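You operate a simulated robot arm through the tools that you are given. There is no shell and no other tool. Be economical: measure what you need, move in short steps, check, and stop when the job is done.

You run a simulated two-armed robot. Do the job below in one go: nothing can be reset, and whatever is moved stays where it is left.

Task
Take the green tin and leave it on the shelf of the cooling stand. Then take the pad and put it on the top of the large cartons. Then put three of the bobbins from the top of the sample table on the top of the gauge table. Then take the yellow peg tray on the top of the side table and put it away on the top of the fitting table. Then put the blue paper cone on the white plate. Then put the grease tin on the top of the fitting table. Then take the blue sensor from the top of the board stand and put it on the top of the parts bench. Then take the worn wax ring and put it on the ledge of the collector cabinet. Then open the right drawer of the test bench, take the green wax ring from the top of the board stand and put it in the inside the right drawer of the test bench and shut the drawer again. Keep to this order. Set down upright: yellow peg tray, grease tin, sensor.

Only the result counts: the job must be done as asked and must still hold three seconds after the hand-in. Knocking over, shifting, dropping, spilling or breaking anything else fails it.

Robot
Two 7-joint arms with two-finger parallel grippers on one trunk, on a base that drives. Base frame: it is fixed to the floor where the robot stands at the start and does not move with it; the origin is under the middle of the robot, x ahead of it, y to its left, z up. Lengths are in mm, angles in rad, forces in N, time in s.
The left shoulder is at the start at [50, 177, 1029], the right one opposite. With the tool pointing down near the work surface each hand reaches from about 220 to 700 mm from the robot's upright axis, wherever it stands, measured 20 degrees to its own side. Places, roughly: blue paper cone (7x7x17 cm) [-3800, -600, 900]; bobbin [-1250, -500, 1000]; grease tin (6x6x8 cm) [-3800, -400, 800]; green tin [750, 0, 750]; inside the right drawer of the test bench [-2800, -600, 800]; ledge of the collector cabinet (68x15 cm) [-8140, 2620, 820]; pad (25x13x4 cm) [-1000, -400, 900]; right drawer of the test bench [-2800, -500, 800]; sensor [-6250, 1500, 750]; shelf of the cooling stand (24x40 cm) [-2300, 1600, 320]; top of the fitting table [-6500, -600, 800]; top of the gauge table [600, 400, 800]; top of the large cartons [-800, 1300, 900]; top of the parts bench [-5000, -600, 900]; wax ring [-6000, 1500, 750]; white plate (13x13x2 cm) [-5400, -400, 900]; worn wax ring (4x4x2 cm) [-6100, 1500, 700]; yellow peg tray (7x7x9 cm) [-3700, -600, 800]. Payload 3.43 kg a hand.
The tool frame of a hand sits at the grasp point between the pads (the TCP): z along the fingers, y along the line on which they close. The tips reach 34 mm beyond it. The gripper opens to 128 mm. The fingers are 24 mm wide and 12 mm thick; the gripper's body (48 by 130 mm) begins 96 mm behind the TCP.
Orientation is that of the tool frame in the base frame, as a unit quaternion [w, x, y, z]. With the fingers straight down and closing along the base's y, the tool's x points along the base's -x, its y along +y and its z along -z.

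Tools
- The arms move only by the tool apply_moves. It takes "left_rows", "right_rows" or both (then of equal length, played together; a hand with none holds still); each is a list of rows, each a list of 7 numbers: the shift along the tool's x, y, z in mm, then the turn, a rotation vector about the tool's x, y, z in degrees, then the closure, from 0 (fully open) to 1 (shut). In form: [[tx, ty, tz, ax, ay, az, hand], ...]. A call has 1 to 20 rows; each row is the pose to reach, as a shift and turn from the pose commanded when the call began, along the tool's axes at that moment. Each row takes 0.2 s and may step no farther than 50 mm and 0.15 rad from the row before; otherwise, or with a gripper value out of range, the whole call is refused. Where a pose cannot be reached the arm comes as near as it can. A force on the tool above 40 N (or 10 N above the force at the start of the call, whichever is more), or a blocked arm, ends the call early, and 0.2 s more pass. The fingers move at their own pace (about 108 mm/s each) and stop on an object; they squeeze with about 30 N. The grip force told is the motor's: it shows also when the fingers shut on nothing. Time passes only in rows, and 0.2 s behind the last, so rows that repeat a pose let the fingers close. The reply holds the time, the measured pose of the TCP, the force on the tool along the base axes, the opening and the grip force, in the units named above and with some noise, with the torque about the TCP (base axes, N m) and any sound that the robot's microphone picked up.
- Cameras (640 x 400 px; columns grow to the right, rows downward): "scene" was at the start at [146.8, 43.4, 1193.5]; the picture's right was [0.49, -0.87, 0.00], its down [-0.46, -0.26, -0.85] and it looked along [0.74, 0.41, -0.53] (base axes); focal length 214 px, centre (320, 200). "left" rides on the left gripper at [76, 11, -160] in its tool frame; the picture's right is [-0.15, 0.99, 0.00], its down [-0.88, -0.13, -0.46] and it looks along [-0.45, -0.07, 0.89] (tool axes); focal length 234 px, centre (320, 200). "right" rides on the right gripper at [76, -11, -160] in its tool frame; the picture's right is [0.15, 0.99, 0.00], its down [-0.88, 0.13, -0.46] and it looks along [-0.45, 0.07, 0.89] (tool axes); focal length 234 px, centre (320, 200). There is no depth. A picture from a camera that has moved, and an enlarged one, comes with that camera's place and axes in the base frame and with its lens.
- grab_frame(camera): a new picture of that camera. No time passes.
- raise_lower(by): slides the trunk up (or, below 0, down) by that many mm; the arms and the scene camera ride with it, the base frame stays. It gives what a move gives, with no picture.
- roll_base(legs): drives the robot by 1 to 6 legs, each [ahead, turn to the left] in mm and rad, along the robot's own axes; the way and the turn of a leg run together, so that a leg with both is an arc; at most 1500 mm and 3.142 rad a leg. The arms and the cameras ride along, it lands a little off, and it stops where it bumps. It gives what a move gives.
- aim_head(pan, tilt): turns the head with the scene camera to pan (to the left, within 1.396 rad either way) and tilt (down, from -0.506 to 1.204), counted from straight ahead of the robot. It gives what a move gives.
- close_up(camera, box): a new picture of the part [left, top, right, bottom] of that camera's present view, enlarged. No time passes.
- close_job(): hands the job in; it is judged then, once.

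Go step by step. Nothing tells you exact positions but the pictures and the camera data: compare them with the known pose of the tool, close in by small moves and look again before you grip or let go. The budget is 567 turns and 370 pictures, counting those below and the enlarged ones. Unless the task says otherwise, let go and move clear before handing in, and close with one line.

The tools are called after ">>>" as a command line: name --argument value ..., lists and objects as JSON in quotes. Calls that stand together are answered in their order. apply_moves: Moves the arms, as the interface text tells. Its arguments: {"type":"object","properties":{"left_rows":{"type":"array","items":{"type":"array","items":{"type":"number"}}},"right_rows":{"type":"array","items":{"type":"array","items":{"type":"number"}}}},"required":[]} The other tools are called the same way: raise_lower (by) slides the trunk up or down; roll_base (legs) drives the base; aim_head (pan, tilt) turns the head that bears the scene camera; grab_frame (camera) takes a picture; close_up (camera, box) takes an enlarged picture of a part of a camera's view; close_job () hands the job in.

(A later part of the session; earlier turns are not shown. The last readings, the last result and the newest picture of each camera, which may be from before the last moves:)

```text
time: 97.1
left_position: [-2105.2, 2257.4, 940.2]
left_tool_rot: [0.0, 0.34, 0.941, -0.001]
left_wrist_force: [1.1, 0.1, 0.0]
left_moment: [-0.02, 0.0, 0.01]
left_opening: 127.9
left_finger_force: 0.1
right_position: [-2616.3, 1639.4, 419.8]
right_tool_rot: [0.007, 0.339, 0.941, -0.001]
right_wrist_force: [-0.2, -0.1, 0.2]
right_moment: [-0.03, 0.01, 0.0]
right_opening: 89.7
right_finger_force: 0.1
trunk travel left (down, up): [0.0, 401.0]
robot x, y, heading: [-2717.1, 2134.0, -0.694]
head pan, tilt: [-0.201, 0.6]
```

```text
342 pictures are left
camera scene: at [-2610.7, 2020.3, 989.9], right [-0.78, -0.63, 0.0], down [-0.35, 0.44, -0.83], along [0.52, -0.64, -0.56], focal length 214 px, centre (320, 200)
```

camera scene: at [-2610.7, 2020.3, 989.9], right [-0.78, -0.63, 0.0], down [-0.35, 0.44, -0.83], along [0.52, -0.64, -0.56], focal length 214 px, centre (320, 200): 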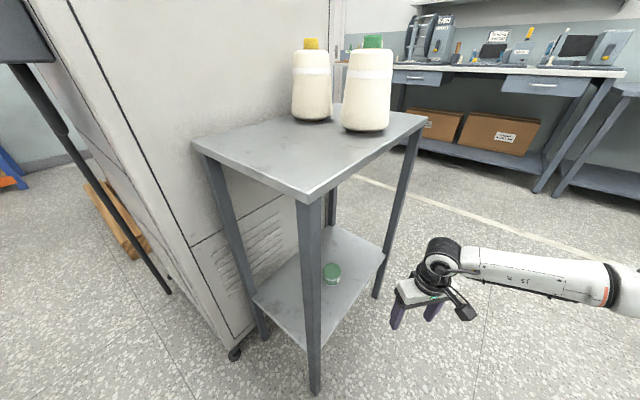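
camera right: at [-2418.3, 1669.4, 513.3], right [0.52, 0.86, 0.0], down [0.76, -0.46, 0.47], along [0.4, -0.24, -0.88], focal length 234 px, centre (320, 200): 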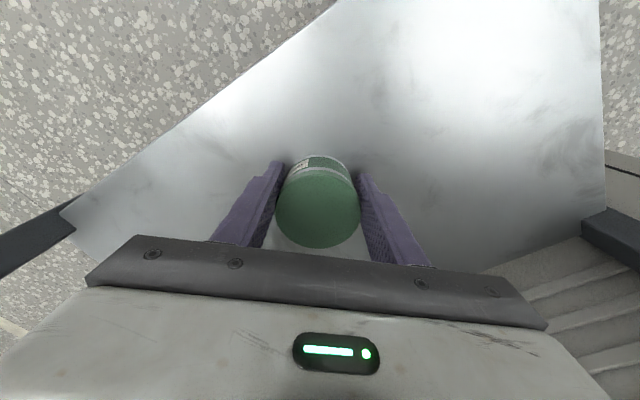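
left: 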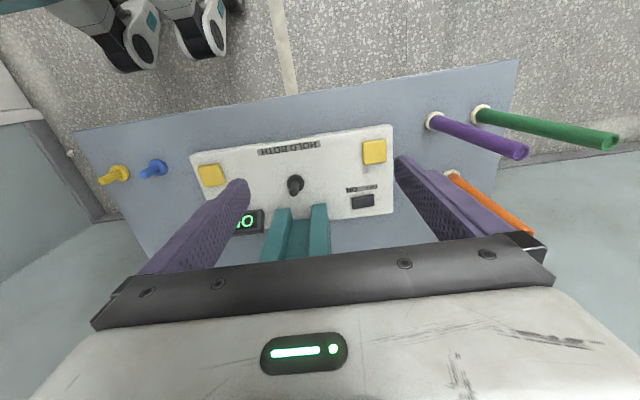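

The green tin stands on the shelf. Now I raise the arm and trunk, then go for the pad on the sample table.

>>> apply_moves --right_rows '[[0, 0, -45, 0, 0, 0, 0.3], [0, 0, -90, 0, 0, 0, 0.2], [0, 0, -135, 0, 0, 0, 0], [0, 0, -180, 0, 0, 0, 0], [0, 0, -225, 0, 0, 0, 0], [0, 0, -270, 0, 0, 0, 0], [0, 0, -315, 0, 0, 0, 0], [0, 0, -360, 0, 0, 0, 0], [0, 0, -405, 0, 0, 0, 0], [0, 0, -450, 0, 0, 0, 0]]'

>>> raise_lower --by 250

>>> apply_moves --right_rows '[[3, 40, -10, 0, 0, 0, 0], [6, 80, -20, 0, 0, 0, 0], [9, 120, -30, 0, 0, 0, 0], [12, 160, -40, 0, 0, 0, 0], [15, 200, -50, 0, 0, 0, 0], [18, 240, -55, 0, 0, 0, 0], [20, 275, -60, 0, 0, 0, 0], [22, 302, -65, 0, 0, 0, 0]]'

>>> roll_base --legs '[[-260, 0], [0, -0.88]]'

>>> aim_head --pan 0.0 --tilt 0.4

>>> grab_frame --camera "scene"

```text
time: 99.3
left_position: [-2106.4, 2258.0, 940.4]
left_tool_rot: [0.001, 0.34, 0.94, -0.001]
left_wrist_force: [0.6, -0.2, 0.6]
left_moment: [0.0, 0.01, -0.01]
left_opening: 127.9
left_finger_force: 0.1
right_position: [-2620.0, 1643.1, 868.4]
right_tool_rot: [0.004, 0.339, 0.941, -0.001]
right_wrist_force: [-0.2, -1.0, 0.5]
right_moment: [0.05, 0.01, -0.02]
right_opening: 128.0
right_finger_force: 0.0
trunk travel left (down, up): [0.0, 401.0]
robot x, y, heading: [-2719.0, 2134.7, -0.692]
head pan, tilt: [-0.201, 0.6]
```

```text
time: 101.8
left_position: [-2104.9, 2256.3, 1190.9]
left_tool_rot: [0.001, 0.341, 0.94, -0.001]
left_wrist_force: [-1.0, 0.5, 0.4]
left_moment: [0.01, -0.03, 0.03]
left_opening: 128.1
left_finger_force: 0.0
right_position: [-2620.2, 1644.2, 1119.4]
right_tool_rot: [0.005, 0.339, 0.941, -0.001]
right_wrist_force: [0.6, -0.4, 0.1]
right_moment: [-0.03, 0.02, 0.0]
right_opening: 127.9
right_finger_force: 0.0
trunk travel left (down, up): [-250.0, 151.0]
robot x, y, heading: [-2718.4, 2131.7, -0.688]
head pan, tilt: [-0.201, 0.6]
```

```text
time: 103.7
left_position: [-2104.1, 2257.2, 1190.0]
left_tool_rot: [0.001, 0.34, 0.94, -0.002]
left_wrist_force: [-0.4, -0.1, 0.1]
left_moment: [0.06, -0.02, 0.03]
left_opening: 127.9
left_finger_force: 0.0
right_position: [-2444.3, 1891.4, 1183.0]
right_tool_rot: [0.005, 0.34, 0.94, -0.001]
right_wrist_force: [-0.1, 0.0, 0.4]
right_moment: [-0.03, -0.02, 0.04]
right_opening: 127.9
right_finger_force: 0.1
trunk travel left (down, up): [-250.0, 151.0]
robot x, y, heading: [-2719.7, 2136.9, -0.695]
head pan, tilt: [-0.201, 0.6]
```

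```text
time: 107.8
left_position: [-2434.1, 1906.9, 1189.9]
left_tool_rot: [0.0, 0.707, 0.707, -0.002]
left_wrist_force: [0.0, 0.4, -0.3]
left_moment: [-0.01, -0.01, -0.02]
left_opening: 127.8
left_finger_force: 0.1
right_position: [-2933.1, 1935.4, 1183.7]
right_tool_rot: [0.004, 0.706, 0.708, -0.003]
right_wrist_force: [-0.2, -0.3, 0.2]
right_moment: [-0.05, 0.02, 0.01]
right_opening: 128.0
right_finger_force: 0.0
trunk travel left (down, up): [-250.0, 151.0]
robot x, y, heading: [-2919.5, 2298.8, -1.572]
head pan, tilt: [-0.201, 0.6]
```

```text
time: 108.5
left_position: [-2432.6, 1909.5, 1189.4]
left_tool_rot: [0.0, 0.707, 0.707, -0.002]
left_wrist_force: [0.0, -0.7, 0.1]
left_moment: [0.01, 0.0, 0.0]
left_opening: 127.9
left_finger_force: 0.0
right_position: [-2933.8, 1935.9, 1184.1]
right_tool_rot: [0.005, 0.707, 0.708, -0.003]
right_wrist_force: [-0.3, 0.8, -1.2]
right_moment: [0.01, 0.0, 0.02]
right_opening: 127.9
right_finger_force: 0.0
trunk travel left (down, up): [-250.0, 151.0]
robot x, y, heading: [-2920.9, 2302.6, -1.574]
head pan, tilt: [0.0, 0.4]
```

```text
341 pictures are left
camera scene: at [-2921.5, 2138.7, 1258.1], right [-1.0, 0.0, 0.0], down [0.0, 0.39, -0.92], along [0.0, -0.92, -0.39], focal length 214 px, centre (320, 200)
```

scene: 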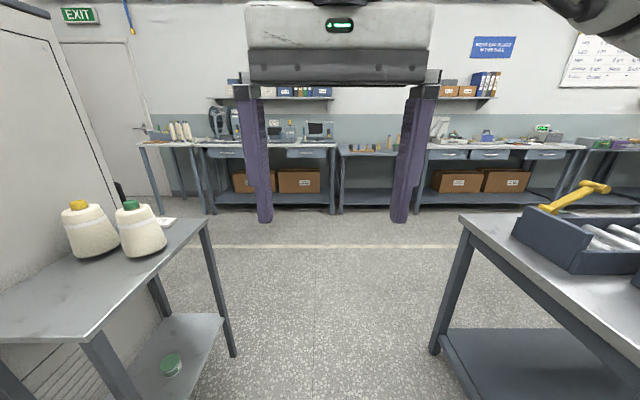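

The way south is clear. I drive down and along the aisle to face the sample table.

>>> roll_base --legs '[[1500, 0], [350, 0], [0, 1.575], [1500, 0], [250, 0], [0, -1.575]]'

>>> aim_head --pan 0.0 --tilt 0.5

>>> grab_frame --camera "scene"

```text
time: 133.9
left_position: [-695.5, 12.9, 1190.7]
left_tool_rot: [0.0, 0.714, 0.701, -0.001]
left_wrist_force: [0.7, -1.0, -0.1]
left_moment: [-0.02, 0.0, -0.01]
left_opening: 127.9
left_finger_force: 0.1
right_position: [-1194.4, 51.0, 1183.5]
right_tool_rot: [0.004, 0.713, 0.701, -0.003]
right_wrist_force: [0.2, 0.3, -0.6]
right_moment: [0.02, -0.03, 0.02]
right_opening: 128.0
right_finger_force: 0.1
trunk travel left (down, up): [-250.0, 151.0]
robot x, y, heading: [-1173.9, 417.2, -1.591]
head pan, tilt: [0.0, 0.4]
```

```text
time: 134.6
left_position: [-696.2, 14.2, 1189.5]
left_tool_rot: [0.0, 0.714, 0.7, -0.001]
left_wrist_force: [0.2, 0.4, 0.0]
left_moment: [-0.02, -0.01, -0.01]
left_opening: 127.8
left_finger_force: 0.0
right_position: [-1195.4, 51.3, 1182.8]
right_tool_rot: [0.004, 0.713, 0.701, -0.003]
right_wrist_force: [0.9, 0.5, -0.6]
right_moment: [0.02, -0.01, 0.03]
right_opening: 128.1
right_finger_force: 0.0
trunk travel left (down, up): [-250.0, 151.0]
robot x, y, heading: [-1172.8, 416.0, -1.592]
head pan, tilt: [0.0, 0.499]
```

```text
340 pictures are left
camera scene: at [-1178.6, 255.4, 1249.1], right [-1.0, 0.02, 0.0], down [0.01, 0.48, -0.88], along [-0.02, -0.88, -0.48], focal length 214 px, centre (320, 200)
```

scene: 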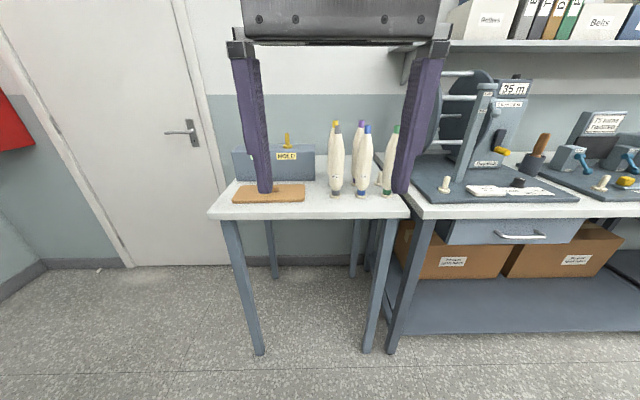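

I see the sample table with the brown pad and the bobbins. I enlarge it.

>>> close_up --camera "scene" --box '[200, 100, 420, 230]'

>>> grab_frame --camera "right"

```text
2.91 times, centred on (310, 165) of scene
camera zoom: at [-1178.6, 255.4, 1249.1], right [-1.0, 0.02, 0.0], down [0.01, 0.48, -0.88], along [-0.02, -0.88, -0.48], focal length 624 px, centre (349, 302)
```

zoom: 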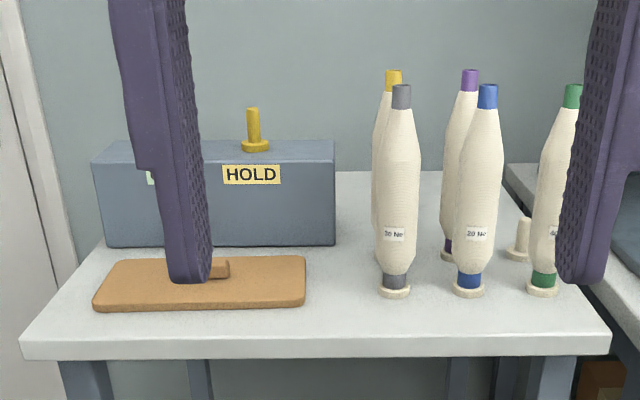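

```text
338 pictures are left
camera right: at [-1204.8, 128.3, 1343.2], right [0.99, 0.13, 0.0], down [0.11, -0.88, 0.47], along [0.06, -0.46, -0.89], focal length 234 px, centre (320, 200)
```

right: 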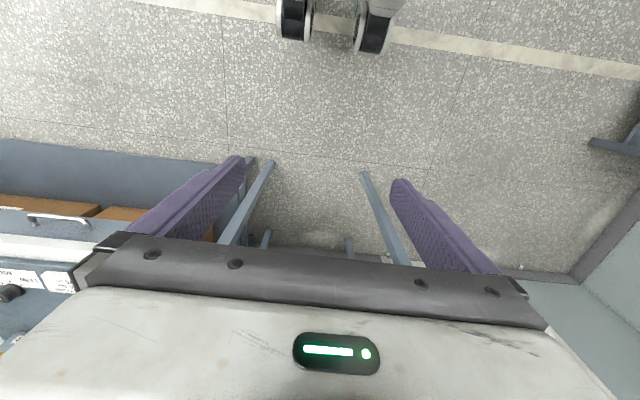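

The pad lies at about [-1006, -452]; the left hand suits it. I raise the trunk, drive nearer and bring the left hand above the pad.

>>> raise_lower --by 100

>>> roll_base --legs '[[290, 0]]'

>>> aim_head --pan 0.3 --tilt 0.75

>>> grab_frame --camera "left"

>>> grab_frame --camera "scene"

```text
time: 135.9
left_position: [-694.4, 13.2, 1290.4]
left_tool_rot: [0.0, 0.714, 0.7, -0.001]
left_wrist_force: [0.7, -0.6, -0.4]
left_moment: [-0.01, 0.0, -0.01]
left_opening: 128.1
left_finger_force: 0.1
right_position: [-1194.2, 51.1, 1282.3]
right_tool_rot: [0.005, 0.713, 0.701, -0.002]
right_wrist_force: [0.8, -0.2, 0.3]
right_moment: [-0.01, 0.05, -0.01]
right_opening: 128.0
right_finger_force: 0.0
trunk travel left (down, up): [-350.0, 51.0]
robot x, y, heading: [-1175.9, 416.1, -1.591]
head pan, tilt: [0.0, 0.499]
```

```text
time: 137.9
left_position: [-700.9, -274.3, 1290.5]
left_tool_rot: [0.0, 0.714, 0.7, -0.001]
left_wrist_force: [-0.1, -0.5, 0.0]
left_moment: [0.02, 0.02, -0.01]
left_opening: 128.0
left_finger_force: 0.0
right_position: [-1200.4, -237.1, 1282.8]
right_tool_rot: [0.004, 0.713, 0.701, -0.002]
right_wrist_force: [0.2, -0.2, -0.3]
right_moment: [0.06, -0.03, -0.03]
right_opening: 128.1
right_finger_force: 0.1
trunk travel left (down, up): [-350.0, 51.0]
robot x, y, heading: [-1178.8, 131.0, -1.591]
head pan, tilt: [0.0, 0.499]
```

```text
time: 138.7
left_position: [-701.2, -272.8, 1290.7]
left_tool_rot: [0.001, 0.715, 0.699, -0.003]
left_wrist_force: [-0.8, 0.1, -0.6]
left_moment: [-0.03, -0.02, -0.05]
left_opening: 128.2
left_finger_force: 0.0
right_position: [-1199.6, -236.7, 1282.4]
right_tool_rot: [0.004, 0.713, 0.701, -0.003]
right_wrist_force: [0.3, 0.5, -0.3]
right_moment: [0.0, -0.02, 0.01]
right_opening: 128.0
right_finger_force: 0.0
trunk travel left (down, up): [-350.0, 51.0]
robot x, y, heading: [-1179.2, 132.7, -1.591]
head pan, tilt: [0.3, 0.75]
```

```text
337 pictures are left
camera left: at [-686.7, -198.5, 1449.5], right [0.99, -0.17, 0.0], down [-0.15, -0.88, 0.46], along [-0.08, -0.45, -0.89], focal length 234 px, centre (320, 200)
```

left: 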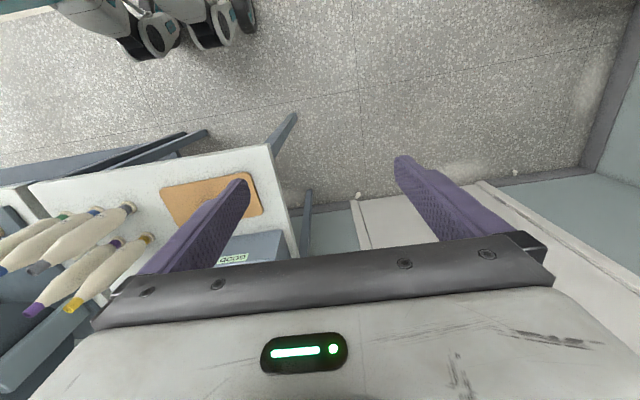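

```text
336 pictures are left
camera scene: at [-1159.5, -20.5, 1327.1], right [-0.96, -0.28, 0.0], down [-0.19, 0.66, -0.73], along [0.2, -0.7, -0.68], focal length 214 px, centre (320, 200)
```

scene: 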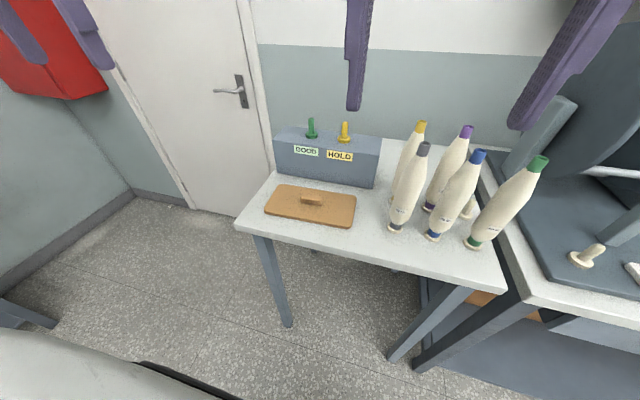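

The pad has a handle bar along its middle at about [-1020, -428, 925]. I bring the left hand over it, yawed 90° so the fingers straddle the bar, and move the right hand aside.

>>> apply_moves --left_rows '[[-13, -26, 10, 0, 0, -7.5, 0], [-27, -53, 30, 0, 0, -15, 0], [-40, -79, 50, 0, 0, -22.5, 0], [-54, -105, 70, 0, 0, -30, 0], [-67, -132, 90, 0, 0, -37.5, 0], [-81, -158, 110, 0, 0, -45, 0], [-94, -184, 130, 0, 0, -52.5, 0], [-107, -211, 150, 0, 0, -60, 0], [-121, -237, 170, 0, 0, -67.5, 0], [-134, -263, 190, 0, 0, -75, 0], [-148, -290, 210, 0, 0, -82.5, 0], [-161, -316, 230, 0, 0, -90, 0]]' --right_rows '[[0, -20, 0, 0, 0, 0, 0], [0, -40, 0, 0, 0, 0, 0], [0, -60, 0, 0, 0, 0, 0], [0, -80, 0, 0, 0, 0, 0], [0, -100, 0, 0, 0, 0, 0], [0, -120, 0, 0, 0, 0, 0], [0, -140, 0, 0, 0, 0, 0], [0, -150, 0, 0, 0, 0, 0], [0, -150, 0, 0, 0, 0, 0], [0, -150, 0, 0, 0, 0, 0], [0, -150, 0, 0, 0, 0, 0], [0, -150, 0, 0, 0, 0, 0]]'

>>> grab_frame --camera "left"

>>> grab_frame --camera "scene"

```text
time: 141.3
left_position: [-993.6, -400.5, 1058.6]
left_tool_rot: [-0.002, 0.009, 1.0, -0.003]
left_wrist_force: [-0.4, 0.5, -0.5]
left_moment: [-0.04, 0.03, 0.0]
left_opening: 128.1
left_finger_force: 0.0
left hand out of reach, approached as far as the arm can: row 11, 12
right_position: [-1350.1, -232.8, 1282.9]
right_tool_rot: [0.005, 0.713, 0.701, -0.004]
right_wrist_force: [0.5, 0.2, 0.2]
right_moment: [0.02, 0.01, -0.02]
right_opening: 127.9
right_finger_force: 0.1
trunk travel left (down, up): [-350.0, 51.0]
robot x, y, heading: [-1180.9, 130.3, -1.591]
head pan, tilt: [0.3, 0.75]
```

```text
335 pictures are left
camera left: at [-1068.0, -387.8, 1218.5], right [0.16, 0.99, -0.01], down [0.88, -0.14, 0.45], along [0.45, -0.08, -0.89], focal length 234 px, centre (320, 200)
```

left: 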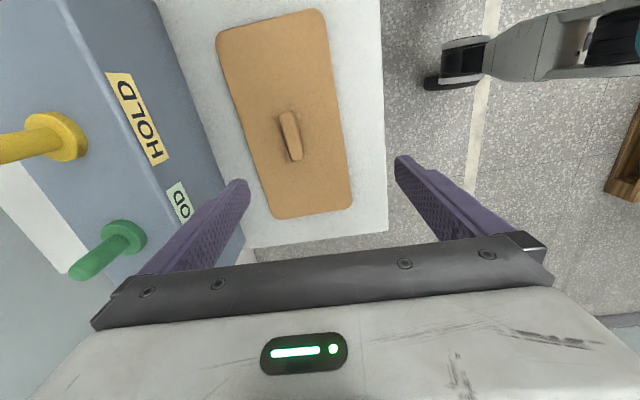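

```text
334 pictures are left
camera scene: at [-1159.5, -20.8, 1327.0], right [-0.96, -0.28, 0.0], down [-0.19, 0.66, -0.73], along [0.2, -0.7, -0.68], focal length 214 px, centre (320, 200)
```

scene: 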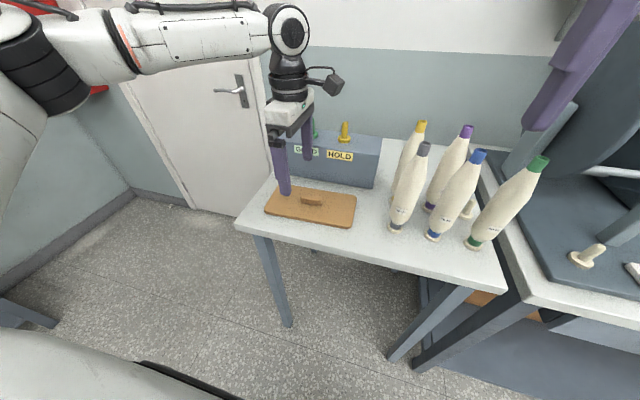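

The handle bar is at about [-1013, -436]; I need a bit more reach, so I drive 60 mm nearer.

>>> roll_base --legs '[[60, 0]]'

>>> grab_frame --camera "left"

```text
time: 142.3
left_position: [-995.0, -461.4, 1059.0]
left_tool_rot: [-0.001, 0.011, 1.0, -0.002]
left_wrist_force: [-0.1, 0.2, 0.0]
left_moment: [0.04, 0.04, 0.0]
left_opening: 128.0
left_finger_force: 0.0
right_position: [-1351.9, -293.7, 1282.7]
right_tool_rot: [0.004, 0.714, 0.7, -0.004]
right_wrist_force: [-0.3, 0.0, -0.4]
right_moment: [0.05, 0.05, 0.02]
right_opening: 127.9
right_finger_force: 0.1
trunk travel left (down, up): [-350.0, 51.0]
robot x, y, heading: [-1175.8, 72.0, -1.592]
head pan, tilt: [0.3, 0.75]
```

```text
333 pictures are left
camera left: at [-1069.4, -448.1, 1218.6], right [0.17, 0.99, -0.01], down [0.88, -0.15, 0.45], along [0.45, -0.08, -0.89], focal length 234 px, centre (320, 200)
```

left: 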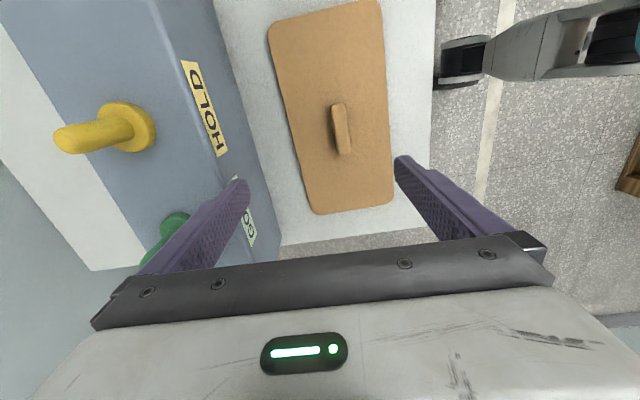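

The bar is confirmed at about [-1015, -433]. I centre over it with the fingers half closed and go down part way.

>>> apply_moves --left_rows '[[10, 14, 20, 0, 0, 0, 0.5], [20, 28, 45, 0, 0, 0, 0.5], [20, 28, 70, 0, 0, 0, 0.5]]'

>>> grab_frame --camera "left"

>>> close_up --camera "scene" --box '[220, 80, 400, 240]'

```text
time: 143.1
left_position: [-1016.4, -430.9, 989.0]
left_tool_rot: [-0.003, 0.011, 1.0, -0.002]
left_wrist_force: [0.7, 0.2, 0.0]
left_moment: [0.03, -0.06, -0.02]
left_opening: 64.0
left_finger_force: 0.1
right_position: [-1351.3, -294.7, 1283.0]
right_tool_rot: [0.005, 0.714, 0.7, -0.003]
right_wrist_force: [0.5, -0.2, 0.2]
right_moment: [-0.03, 0.0, 0.01]
right_opening: 128.0
right_finger_force: 0.1
trunk travel left (down, up): [-350.0, 51.0]
robot x, y, heading: [-1179.5, 72.9, -1.591]
head pan, tilt: [0.3, 0.75]
```

```text
332 pictures are left
camera left: at [-1090.0, -419.2, 1149.3], right [0.17, 0.99, -0.01], down [0.88, -0.15, 0.45], along [0.45, -0.08, -0.89], focal length 234 px, centre (320, 200)
```

left: 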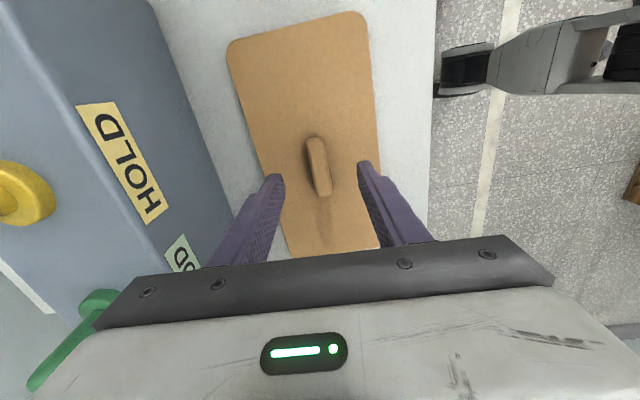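

```text
2.50 times, centred on (310, 160) of scene
camera zoom: at [-1160.5, -80.7, 1327.0], right [-0.96, -0.28, 0.0], down [-0.19, 0.66, -0.73], along [0.2, -0.7, -0.68], focal length 536 px, centre (345, 300)
```

zoom: 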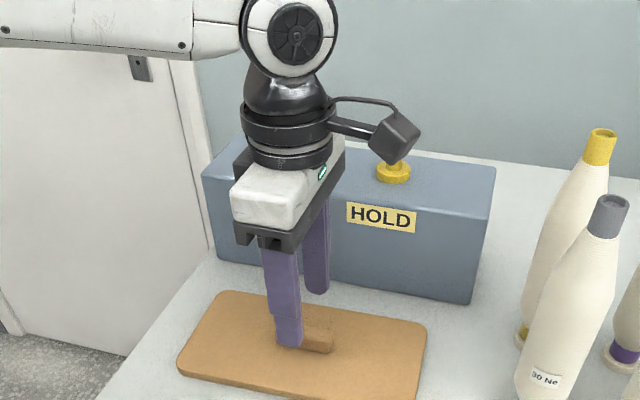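

Well centred. I lower to the board and close on the bar.

>>> apply_moves --left_rows '[[1, -2, 12, 0, 0, -4, 0.5], [1, -2, 24, 0, 0, -4, 0.5], [1, -2, 34, 0, 0, -4, 0.5], [1, -2, 34, 0, 0, -4, 1], [1, -2, 34, 0, 0, -4, 1], [1, -2, 34, 0, 0, -4, 1], [1, -2, 34, 0, 0, -4, 1]]'

>>> close_up --camera "scene" --box '[220, 80, 400, 240]'

```text
time: 144.7
left_position: [-1009.3, -428.6, 958.0]
left_tool_rot: [-0.003, -0.024, 1.0, -0.004]
left_wrist_force: [0.3, -0.2, -0.4]
left_moment: [0.04, 0.04, -0.05]
left_opening: 16.8
left_finger_force: 30.2
left hand out of reach, approached as far as the arm can: row 1, 2, 3, 4, 5, 6, 7
right_position: [-1351.3, -293.4, 1283.0]
right_tool_rot: [0.004, 0.714, 0.7, -0.004]
right_wrist_force: [-0.7, 0.2, -0.6]
right_moment: [-0.01, -0.01, 0.04]
right_opening: 128.0
right_finger_force: 0.0
trunk travel left (down, up): [-350.0, 51.0]
robot x, y, heading: [-1184.9, 70.8, -1.591]
head pan, tilt: [0.3, 0.75]
```

```text
2.50 times, centred on (310, 160) of scene
camera zoom: at [-1160.7, -80.3, 1327.1], right [-0.96, -0.28, 0.0], down [-0.19, 0.66, -0.73], along [0.2, -0.7, -0.68], focal length 536 px, centre (345, 300)
```

zoom: 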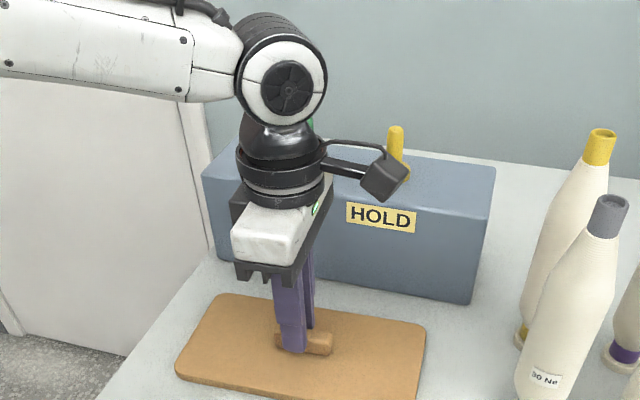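

The bar is gripped (17 mm). I lift a little and check.

>>> apply_moves --left_rows '[[0, 0, -20, 0, 0, 0, 1], [0, 0, -40, 0, 0, 0, 1], [0, 0, -60, 0, 0, 0, 1]]'

>>> close_up --camera "scene" --box '[220, 80, 400, 240]'

```text
time: 145.5
left_position: [-1009.8, -428.7, 1017.4]
left_tool_rot: [-0.002, -0.024, 1.0, -0.002]
left_wrist_force: [-0.2, -0.2, -1.4]
left_moment: [-0.02, 0.05, -0.05]
left_opening: 16.8
left_finger_force: 29.6
right_position: [-1350.5, -292.8, 1282.8]
right_tool_rot: [0.005, 0.714, 0.7, -0.004]
right_wrist_force: [0.6, 0.0, 0.5]
right_moment: [0.01, -0.03, 0.02]
right_opening: 128.2
right_finger_force: 0.1
trunk travel left (down, up): [-350.0, 51.0]
robot x, y, heading: [-1182.7, 66.9, -1.592]
head pan, tilt: [0.3, 0.75]
```

```text
2.50 times, centred on (310, 160) of scene
camera zoom: at [-1160.7, -80.2, 1327.1], right [-0.96, -0.28, 0.0], down [-0.19, 0.66, -0.73], along [0.2, -0.7, -0.68], focal length 536 px, centre (345, 300)
```

zoom: 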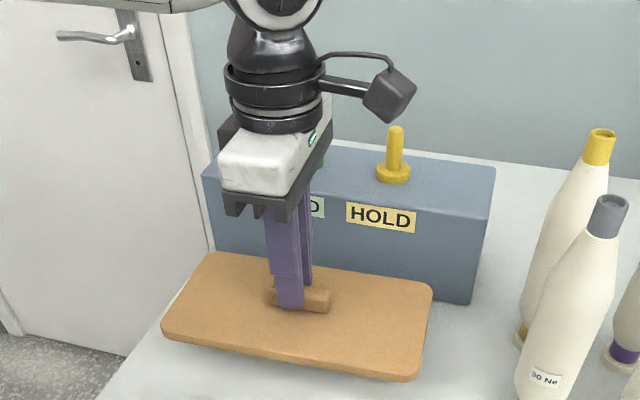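

The pad is held firmly. I raise it, back off and turn round to the north toward the cartons.

>>> apply_moves --left_rows '[[0, 0, -40, 0, 0, 0, 1], [0, 0, -80, 0, 0, 0, 1], [0, 0, -120, 0, 0, 0, 1], [0, 0, -150, 0, 0, 0, 1]]'

>>> roll_base --legs '[[-260, 0], [0, 1.58], [0, 1.58]]'

>>> aim_head --pan -0.3 --tilt 0.5

>>> grab_frame --camera "scene"

```text
time: 146.5
left_position: [-993.0, -427.6, 1168.4]
left_tool_rot: [-0.004, -0.028, 1.0, -0.003]
left_wrist_force: [0.7, -0.4, 0.1]
left_moment: [0.0, 0.0, -0.02]
left_opening: 16.8
left_finger_force: 29.7
left hand out of reach, approached as far as the arm can: row 4
right_position: [-1351.4, -291.7, 1283.3]
right_tool_rot: [0.005, 0.713, 0.701, -0.004]
right_wrist_force: [-0.3, -0.2, -0.5]
right_moment: [0.03, 0.02, -0.04]
right_opening: 128.0
right_finger_force: 0.1
trunk travel left (down, up): [-350.0, 51.0]
robot x, y, heading: [-1175.4, 71.2, -1.589]
head pan, tilt: [0.3, 0.75]
```

```text
time: 156.0
left_position: [-1377.5, 821.4, 1169.4]
left_tool_rot: [-0.002, 0.999, 0.041, 0.003]
left_wrist_force: [-0.2, 0.5, -0.5]
left_moment: [0.04, 0.01, -0.02]
left_opening: 17.1
left_finger_force: 29.8
right_position: [-1015.5, 698.3, 1283.3]
right_tool_rot: [-0.003, 0.71, -0.704, -0.004]
right_wrist_force: [0.1, -0.4, -0.4]
right_moment: [-0.03, 0.01, -0.02]
right_opening: 128.2
right_finger_force: 0.1
trunk travel left (down, up): [-350.0, 51.0]
robot x, y, heading: [-1175.6, 328.3, 1.577]
head pan, tilt: [0.3, 0.75]
```

```text
time: 157.0
left_position: [-1377.5, 821.9, 1169.9]
left_tool_rot: [-0.003, 0.999, 0.042, 0.003]
left_wrist_force: [0.6, 0.0, 0.5]
left_moment: [0.0, -0.03, -0.02]
left_opening: 17.0
left_finger_force: 29.9
right_position: [-1015.1, 696.4, 1283.3]
right_tool_rot: [-0.003, 0.71, -0.704, -0.004]
right_wrist_force: [0.3, 0.6, 0.0]
right_moment: [0.0, 0.0, 0.03]
right_opening: 128.0
right_finger_force: 0.1
trunk travel left (down, up): [-350.0, 51.0]
robot x, y, heading: [-1177.9, 326.7, 1.577]
head pan, tilt: [-0.3, 0.499]
```

```text
328 pictures are left
camera scene: at [-1151.7, 485.9, 1349.0], right [0.96, -0.29, 0.0], down [-0.14, -0.46, -0.88], along [0.25, 0.84, -0.48], focal length 214 px, centre (320, 200)
```

scene: 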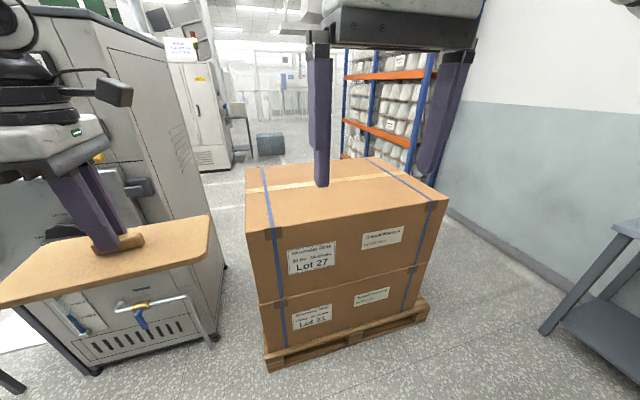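

The carton top spans about x -1220..-386, y 1115..1750 at z 900. I drive up to it for placing at about [-1010, 1275].

>>> roll_base --legs '[[0, -0.68], [570, 0], [0, 0.68]]'

>>> aim_head --pan 0.4 --tilt 0.8

>>> grab_frame --camera "scene"

```text
time: 164.0
left_position: [-1016.3, 1271.6, 1167.9]
left_tool_rot: [-0.002, 0.999, 0.039, 0.004]
left_wrist_force: [0.0, -0.3, -0.3]
left_moment: [0.01, -0.04, 0.04]
left_opening: 16.7
left_finger_force: 29.6
right_position: [-655.2, 1146.2, 1283.7]
right_tool_rot: [-0.003, 0.709, -0.705, -0.004]
right_wrist_force: [-0.5, 0.2, 0.4]
right_moment: [0.01, -0.04, 0.03]
right_opening: 128.1
right_finger_force: 0.0
trunk travel left (down, up): [-350.0, 51.0]
robot x, y, heading: [-814.7, 776.0, 1.581]
head pan, tilt: [-0.3, 0.499]
```

```text
time: 165.1
left_position: [-1016.5, 1271.5, 1168.4]
left_tool_rot: [-0.001, 0.999, 0.039, 0.004]
left_wrist_force: [-0.7, 0.2, 0.3]
left_moment: [0.0, 0.02, -0.04]
left_opening: 17.0
left_finger_force: 30.2
right_position: [-655.4, 1146.5, 1284.2]
right_tool_rot: [-0.003, 0.71, -0.705, -0.005]
right_wrist_force: [-0.5, 0.2, -0.3]
right_moment: [0.02, 0.01, -0.02]
right_opening: 127.9
right_finger_force: 0.1
trunk travel left (down, up): [-350.0, 51.0]
robot x, y, heading: [-817.2, 780.7, 1.576]
head pan, tilt: [0.4, 0.799]
```

```text
327 pictures are left
camera scene: at [-850.0, 922.6, 1323.1], right [0.92, 0.39, 0.0], down [0.28, -0.66, -0.7], along [-0.27, 0.64, -0.72], focal length 214 px, centre (320, 200)
```

scene: 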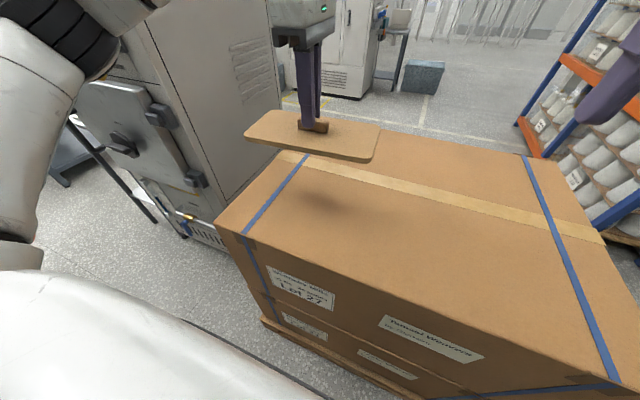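

The pad hangs right over the carton's south-west part. I lower it.

>>> apply_moves --left_rows '[[0, 0, 40, 0, 0, 0, 1], [0, 0, 80, 0, 0, 0, 1], [0, 0, 120, 0, 0, 0, 1], [0, 0, 155, 0, 0, 0, 1], [0, 0, 180, 0, 0, 0, 1], [0, 0, 190, 0, 0, 0, 1], [0, 0, 195, 0, 0, 0, 1], [0, 0, 200, 0, 0, 0, 1], [0, 0, 204, 0, 0, 0, 1], [0, 0, 208, 0, 0, 0, 1], [0, 0, 212, 0, 0, 0, 1], [0, 0, 216, 0, 0, 0, 1], [0, 0, 220, 0, 0, 0, 1], [0, 0, 224, 0, 0, 0, 1], [0, 0, 228, 0, 0, 0, 1]]'

>>> grab_frame --camera "scene"

```text
time: 168.1
left_position: [-1012.5, 1272.2, 950.8]
left_tool_rot: [-0.007, 0.999, 0.04, 0.005]
left_wrist_force: [-1.2, -6.8, 16.7]
left_moment: [-0.77, 0.29, 0.05]
left_opening: 17.1
left_finger_force: 29.8
right_position: [-654.7, 1144.0, 1282.5]
right_tool_rot: [-0.003, 0.709, -0.705, -0.005]
right_wrist_force: [0.0, 0.0, -0.2]
right_moment: [0.01, 0.02, -0.03]
right_opening: 127.9
right_finger_force: 0.1
trunk travel left (down, up): [-350.0, 51.0]
robot x, y, heading: [-817.0, 778.7, 1.576]
head pan, tilt: [0.4, 0.799]
stopped in row 15 (left hand): the force on the tool passed its limit at 42 N (the readings are from after the stop); the commanded pose is now the measured one
```

```text
326 pictures are left
camera scene: at [-849.7, 920.9, 1322.9], right [0.92, 0.39, 0.0], down [0.28, -0.66, -0.7], along [-0.28, 0.64, -0.72], focal length 214 px, centre (320, 200)
```

scene: 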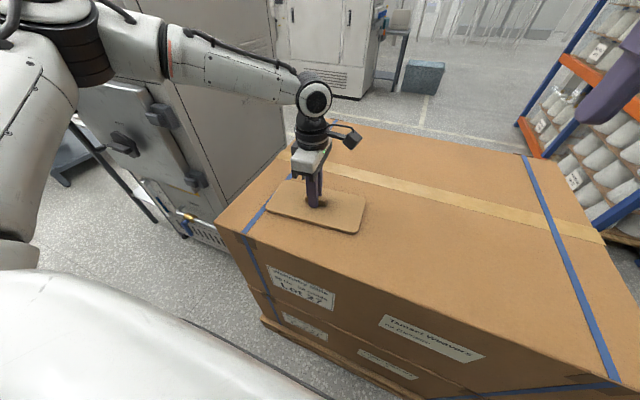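

The pad rests on the carton. I release and lift the hand away.

>>> apply_moves --left_rows '[[0, 0, -1, 0, 0, 0, 0.8], [0, 0, -1, 0, 0, 0, 0.6], [0, 0, -1, 0, 0, 0, 0.5], [0, 0, -20, 0, 0, 0, 0.5], [0, 0, -60, 0, 0, 0, 0.3], [0, 0, -105, 0, 0, 0, 0], [0, 0, -150, 0, 0, 0, 0], [0, 0, -190, 0, 0, 0, 0]]'

>>> grab_frame --camera "scene"

```text
time: 169.9
left_position: [-1014.4, 1272.0, 1139.1]
left_tool_rot: [-0.006, 0.999, 0.039, 0.006]
left_wrist_force: [0.3, 0.0, 0.4]
left_moment: [-0.01, 0.03, -0.01]
left_opening: 128.1
left_finger_force: 0.1
right_position: [-654.8, 1146.1, 1283.8]
right_tool_rot: [-0.003, 0.709, -0.705, -0.005]
right_wrist_force: [-0.3, 0.8, -1.3]
right_moment: [-0.03, -0.04, 0.0]
right_opening: 127.8
right_finger_force: 0.1
trunk travel left (down, up): [-350.0, 51.0]
robot x, y, heading: [-819.0, 781.9, 1.578]
head pan, tilt: [0.4, 0.799]
```

```text
325 pictures are left
camera scene: at [-850.0, 922.5, 1323.0], right [0.92, 0.39, 0.0], down [0.28, -0.66, -0.7], along [-0.27, 0.64, -0.72], focal length 214 px, centre (320, 200)
```

scene: 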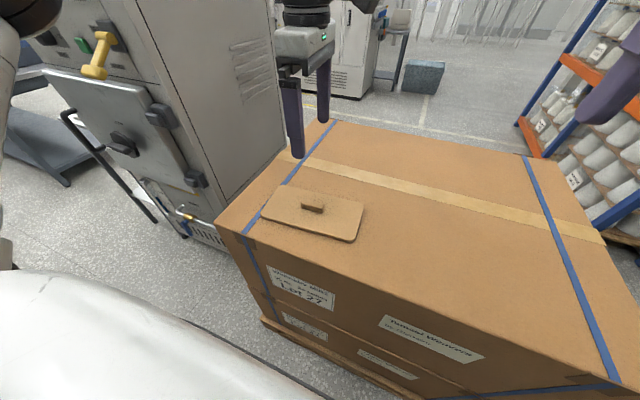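

The pad is in place. I back off and restore the left hand's carrying pose, then return to the sample table for the bobbins.

>>> roll_base --legs '[[-350, 0]]'

>>> apply_moves --left_rows '[[-23, 9, -4, 0, 0, 7.2, 0], [-46, 18, -8, 0, 0, 14.4, 0], [-69, 28, -12, 0, 0, 21.6, 0], [-92, 37, -16, 0, 0, 28.8, 0], [-115, 46, -20, 0, 0, 36, 0], [-138, 56, -24, 0, 0, 43.2, 0], [-161, 65, -28, 0, 0, 50.4, 0], [-184, 74, -32, 0, 0, 57.6, 0], [-207, 84, -36, 0, 0, 64.8, 0], [-230, 93, -40, 0, 0, 72, 0], [-253, 102, -44, 0, 0, 79.2, 0], [-277, 112, -48, 0, 0, 86.4, 0]]' --right_rows '[[0, 12, 0, 0, 0, 0, 0], [0, 24, 0, 0, 0, 0, 0], [0, 36, 0, 0, 0, 0, 0], [0, 48, 0, 0, 0, 0, 0], [0, 60, 0, 0, 0, 0, 0], [0, 70, 0, 0, 0, 0, 0], [0, 70, 0, 0, 0, 0, 0], [0, 70, 0, 0, 0, 0, 0], [0, 70, 0, 0, 0, 0, 0], [0, 70, 0, 0, 0, 0, 0], [0, 70, 0, 0, 0, 0, 0], [0, 70, 0, 0, 0, 0, 0]]'

```text
time: 172.2
left_position: [-1013.5, 924.9, 1139.0]
left_tool_rot: [-0.006, 0.999, 0.039, 0.004]
left_wrist_force: [0.1, -0.3, -0.2]
left_moment: [0.02, -0.01, -0.02]
left_opening: 127.9
left_finger_force: 0.1
right_position: [-654.2, 798.1, 1283.5]
right_tool_rot: [-0.004, 0.709, -0.705, -0.005]
right_wrist_force: [0.4, -0.6, -0.1]
right_moment: [0.06, 0.0, 0.02]
right_opening: 128.2
right_finger_force: 0.1
trunk travel left (down, up): [-350.0, 51.0]
robot x, y, heading: [-817.2, 430.5, 1.574]
head pan, tilt: [0.4, 0.799]
```

```text
time: 174.8
left_position: [-1282.1, 791.1, 1182.5]
left_tool_rot: [-0.007, 0.755, -0.656, 0.0]
left_wrist_force: [-0.1, 0.2, -0.5]
left_moment: [-0.02, -0.03, -0.04]
left_opening: 127.8
left_finger_force: 0.0
right_position: [-723.1, 797.8, 1283.8]
right_tool_rot: [-0.003, 0.709, -0.706, -0.006]
right_wrist_force: [0.1, 0.8, -0.1]
right_moment: [-0.05, -0.03, 0.02]
right_opening: 127.9
right_finger_force: 0.0
trunk travel left (down, up): [-350.0, 51.0]
robot x, y, heading: [-811.6, 430.3, 1.575]
head pan, tilt: [0.4, 0.799]
```

Now I drive to face the bobbins.

>>> roll_base --legs '[[0, 1.846], [363, 0], [0, 1.29]]'

>>> aim_head --pan -0.2 --tilt 0.5

>>> grab_frame --camera "scene"

>>> close_up --camera "scene" --box '[260, 100, 480, 230]'

```text
time: 184.7
left_position: [-706.5, -34.5, 1181.9]
left_tool_rot: [0.0, 0.665, 0.747, -0.007]
left_wrist_force: [0.1, 0.1, 0.9]
left_moment: [0.02, -0.01, 0.01]
left_opening: 128.0
left_finger_force: 0.0
right_position: [-1264.9, -27.1, 1283.7]
right_tool_rot: [0.006, 0.714, 0.7, -0.004]
right_wrist_force: [0.3, 0.3, 0.2]
right_moment: [0.02, 0.01, -0.01]
right_opening: 128.2
right_finger_force: 0.1
trunk travel left (down, up): [-350.0, 51.0]
robot x, y, heading: [-1164.4, 337.0, -1.59]
head pan, tilt: [0.4, 0.799]
```

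```text
time: 185.7
left_position: [-707.0, -34.8, 1181.9]
left_tool_rot: [0.0, 0.665, 0.747, -0.007]
left_wrist_force: [-0.7, -0.4, 0.4]
left_moment: [-0.01, -0.03, 0.06]
left_opening: 128.1
left_finger_force: 0.0
right_position: [-1264.1, -26.9, 1282.5]
right_tool_rot: [0.005, 0.714, 0.7, -0.003]
right_wrist_force: [-0.5, -0.3, -1.0]
right_moment: [-0.01, 0.0, -0.02]
right_opening: 128.4
right_finger_force: 0.2
trunk travel left (down, up): [-350.0, 51.0]
robot x, y, heading: [-1163.4, 339.2, -1.589]
head pan, tilt: [-0.201, 0.499]
```

```text
324 pictures are left
camera scene: at [-1185.7, 177.8, 1349.0], right [-0.98, 0.22, 0.0], down [0.1, 0.47, -0.88], along [-0.19, -0.86, -0.48], focal length 214 px, centre (320, 200)
```

scene: 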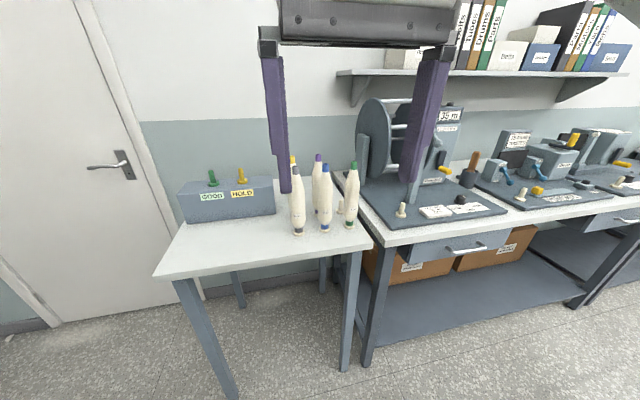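

```text
2.91 times, centred on (370, 165) of scene
camera zoom: at [-1185.7, 177.8, 1349.0], right [-0.98, 0.22, 0.0], down [0.1, 0.47, -0.88], along [-0.19, -0.86, -0.48], focal length 624 px, centre (174, 302)
```

zoom: 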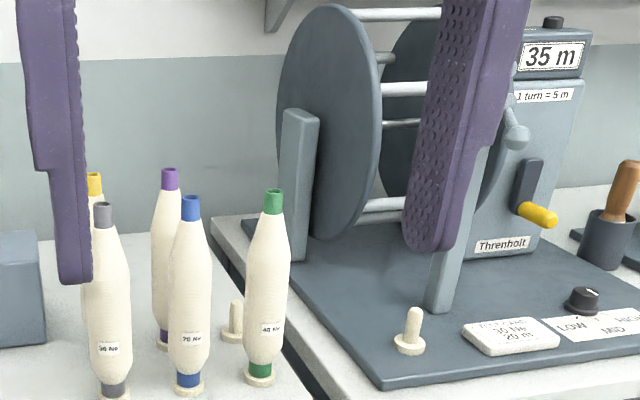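

The bobbins stand on pegs in a grid (front row gray [-1244,-418], blue [-1333,-413], green [-1424,-415]; tops ≈1139). I'll take gray with the left and green with the right; first I straighten the left hand and reposition.

>>> apply_moves --left_rows '[[0, 0, -30, 0, 0, 4, 0], [0, 0, -60, 0, 0, 7.7, 0], [0, 0, -90, 0, 0, 7.7, 0]]'

>>> roll_base --legs '[[0, -0.69], [210, 0], [0, 0.71]]'

>>> aim_head --pan 0.0 --tilt 0.75

>>> grab_frame --camera "scene"

```text
time: 186.5
left_position: [-706.0, -33.7, 1271.2]
left_tool_rot: [0.001, 0.715, 0.7, -0.008]
left_wrist_force: [-0.3, 1.1, -0.1]
left_moment: [0.03, -0.01, 0.01]
left_opening: 128.1
left_finger_force: 0.0
right_position: [-1265.0, -27.2, 1283.6]
right_tool_rot: [0.005, 0.715, 0.699, -0.004]
right_wrist_force: [0.0, 0.6, 0.3]
right_moment: [0.0, -0.02, -0.01]
right_opening: 127.9
right_finger_force: 0.0
trunk travel left (down, up): [-350.0, 51.0]
robot x, y, heading: [-1165.3, 339.4, -1.593]
head pan, tilt: [-0.201, 0.499]
```

```text
time: 191.8
left_position: [-833.4, -181.6, 1272.8]
left_tool_rot: [0.002, 0.707, 0.707, -0.008]
left_wrist_force: [0.5, -0.7, -0.2]
left_moment: [-0.01, -0.02, -0.03]
left_opening: 128.0
left_finger_force: 0.0
right_position: [-1392.1, -186.9, 1284.0]
right_tool_rot: [0.005, 0.707, 0.707, -0.004]
right_wrist_force: [0.4, 0.1, 0.4]
right_moment: [0.0, 0.0, -0.01]
right_opening: 128.1
right_finger_force: 0.0
trunk travel left (down, up): [-350.0, 51.0]
robot x, y, heading: [-1295.9, 182.5, -1.575]
head pan, tilt: [-0.201, 0.499]
```

```text
time: 192.6
left_position: [-833.9, -181.6, 1272.1]
left_tool_rot: [0.002, 0.706, 0.708, -0.008]
left_wrist_force: [0.4, 0.5, 0.4]
left_moment: [0.02, 0.02, 0.01]
left_opening: 128.0
left_finger_force: 0.0
right_position: [-1393.2, -186.8, 1282.7]
right_tool_rot: [0.005, 0.707, 0.707, -0.004]
right_wrist_force: [0.1, 0.5, -0.2]
right_moment: [0.01, 0.0, -0.01]
right_opening: 128.1
right_finger_force: 0.1
trunk travel left (down, up): [-350.0, 51.0]
robot x, y, heading: [-1298.5, 181.0, -1.567]
head pan, tilt: [0.0, 0.75]
```

```text
322 pictures are left
camera scene: at [-1300.5, 26.3, 1327.1], right [-1.0, 0.0, 0.0], down [0.0, 0.68, -0.73], along [0.0, -0.73, -0.68], focal length 214 px, centre (320, 200)
```

scene: 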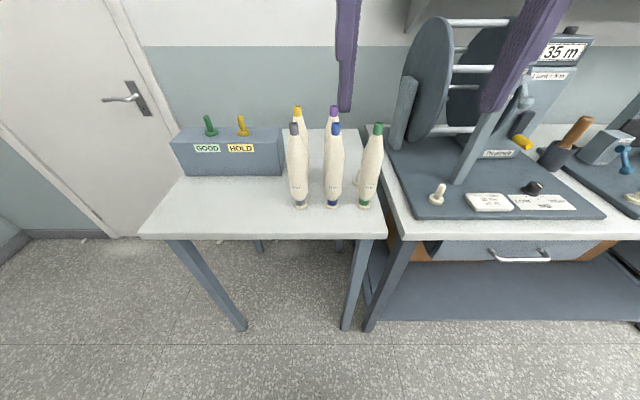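

Both targets are confirmed: gray [-1243, -410], green [-1428, -410]. I bring both hands over them, fingers partly closed.

>>> apply_moves --left_rows '[[-23, -41, 8, 0, 0, 0, 0.4], [-46, -82, 16, 0, 0, 0, 0.4], [-69, -123, 24, 0, 0, 0, 0.4], [-92, -164, 32, 0, 0, 0, 0.4], [-115, -205, 40, 0, 0, 0, 0.4], [-137, -246, 48, 0, 0, 0, 0.4], [-160, -287, 56, 0, 0, 0, 0.4], [-183, -328, 64, 0, 0, 0, 0.4], [-206, -369, 66, 0, 0, 0, 0.4], [-229, -409, 68, 0, 0, 0, 0.4]]' --right_rows '[[-23, -4, 8, 0, 0, 0, 0.4], [-46, -8, 16, 0, 0, 0, 0.4], [-69, -12, 24, 0, 0, 0, 0.4], [-92, -16, 32, 0, 0, 0, 0.4], [-115, -20, 40, 0, 0, 0, 0.4], [-137, -24, 48, 0, 0, 0, 0.4], [-160, -28, 56, 0, 0, 0, 0.4], [-183, -32, 64, 0, 0, 0, 0.4], [-206, -35, 72, 0, 0, 0, 0.4], [-224, -35, 79, 0, 0, 0, 0.4]]'

>>> grab_frame --camera "left"

>>> grab_frame --camera "right"

>>> grab_frame --camera "scene"

```text
time: 194.8
left_position: [-1103.4, -301.3, 1193.3]
left_tool_rot: [0.001, 0.706, 0.708, -0.006]
left_wrist_force: [0.5, 0.8, 1.0]
left_moment: [0.01, 0.03, -0.01]
left_opening: 76.7
left_finger_force: 0.1
left hand out of reach, approached as far as the arm can: row 6, 7, 8, 9, 10
right_position: [-1425.7, -411.2, 1206.7]
right_tool_rot: [0.004, 0.707, 0.708, -0.004]
right_wrist_force: [-0.5, 0.1, 0.4]
right_moment: [0.01, -0.02, -0.03]
right_opening: 76.8
right_finger_force: 0.0
trunk travel left (down, up): [-350.0, 51.0]
robot x, y, heading: [-1296.9, 178.4, -1.569]
head pan, tilt: [0.0, 0.75]
```

```text
321 pictures are left
camera left: at [-1089.8, -224.3, 1351.7], right [0.99, -0.14, -0.01], down [-0.12, -0.88, 0.47], along [-0.07, -0.46, -0.88], focal length 234 px, centre (320, 200)
```

left: 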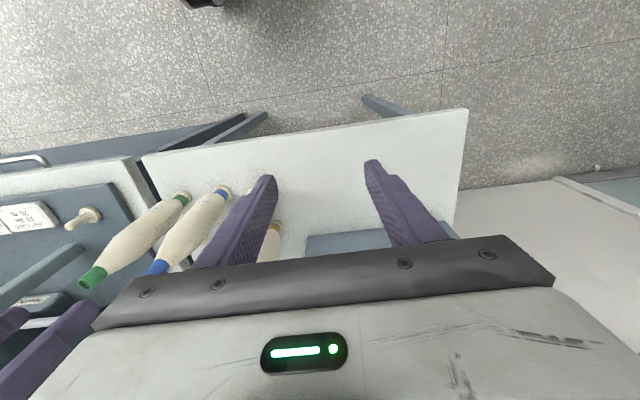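

```text
320 pictures are left
camera right: at [-1437.8, -334.3, 1367.1], right [0.99, 0.15, 0.0], down [0.13, -0.88, 0.47], along [0.07, -0.46, -0.89], focal length 234 px, centre (320, 200)
```

right: 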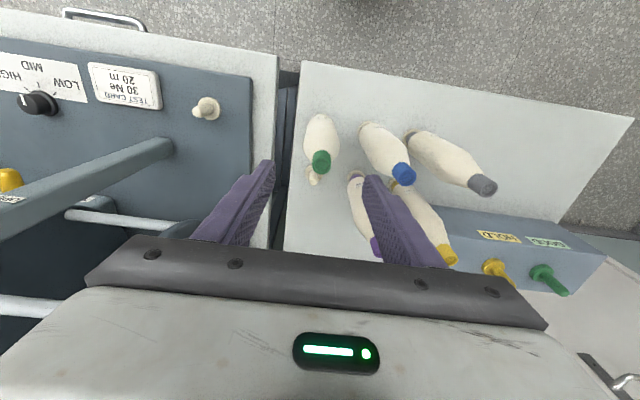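

```text
319 pictures are left
camera scene: at [-1299.3, 25.8, 1327.0], right [-1.0, 0.0, 0.0], down [0.0, 0.68, -0.73], along [0.0, -0.73, -0.68], focal length 214 px, centre (320, 200)
```

scene: 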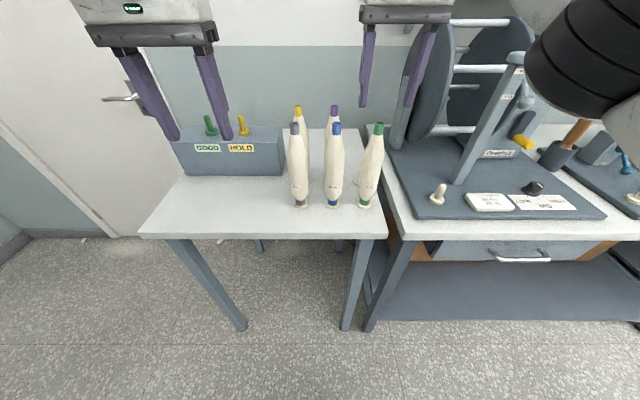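

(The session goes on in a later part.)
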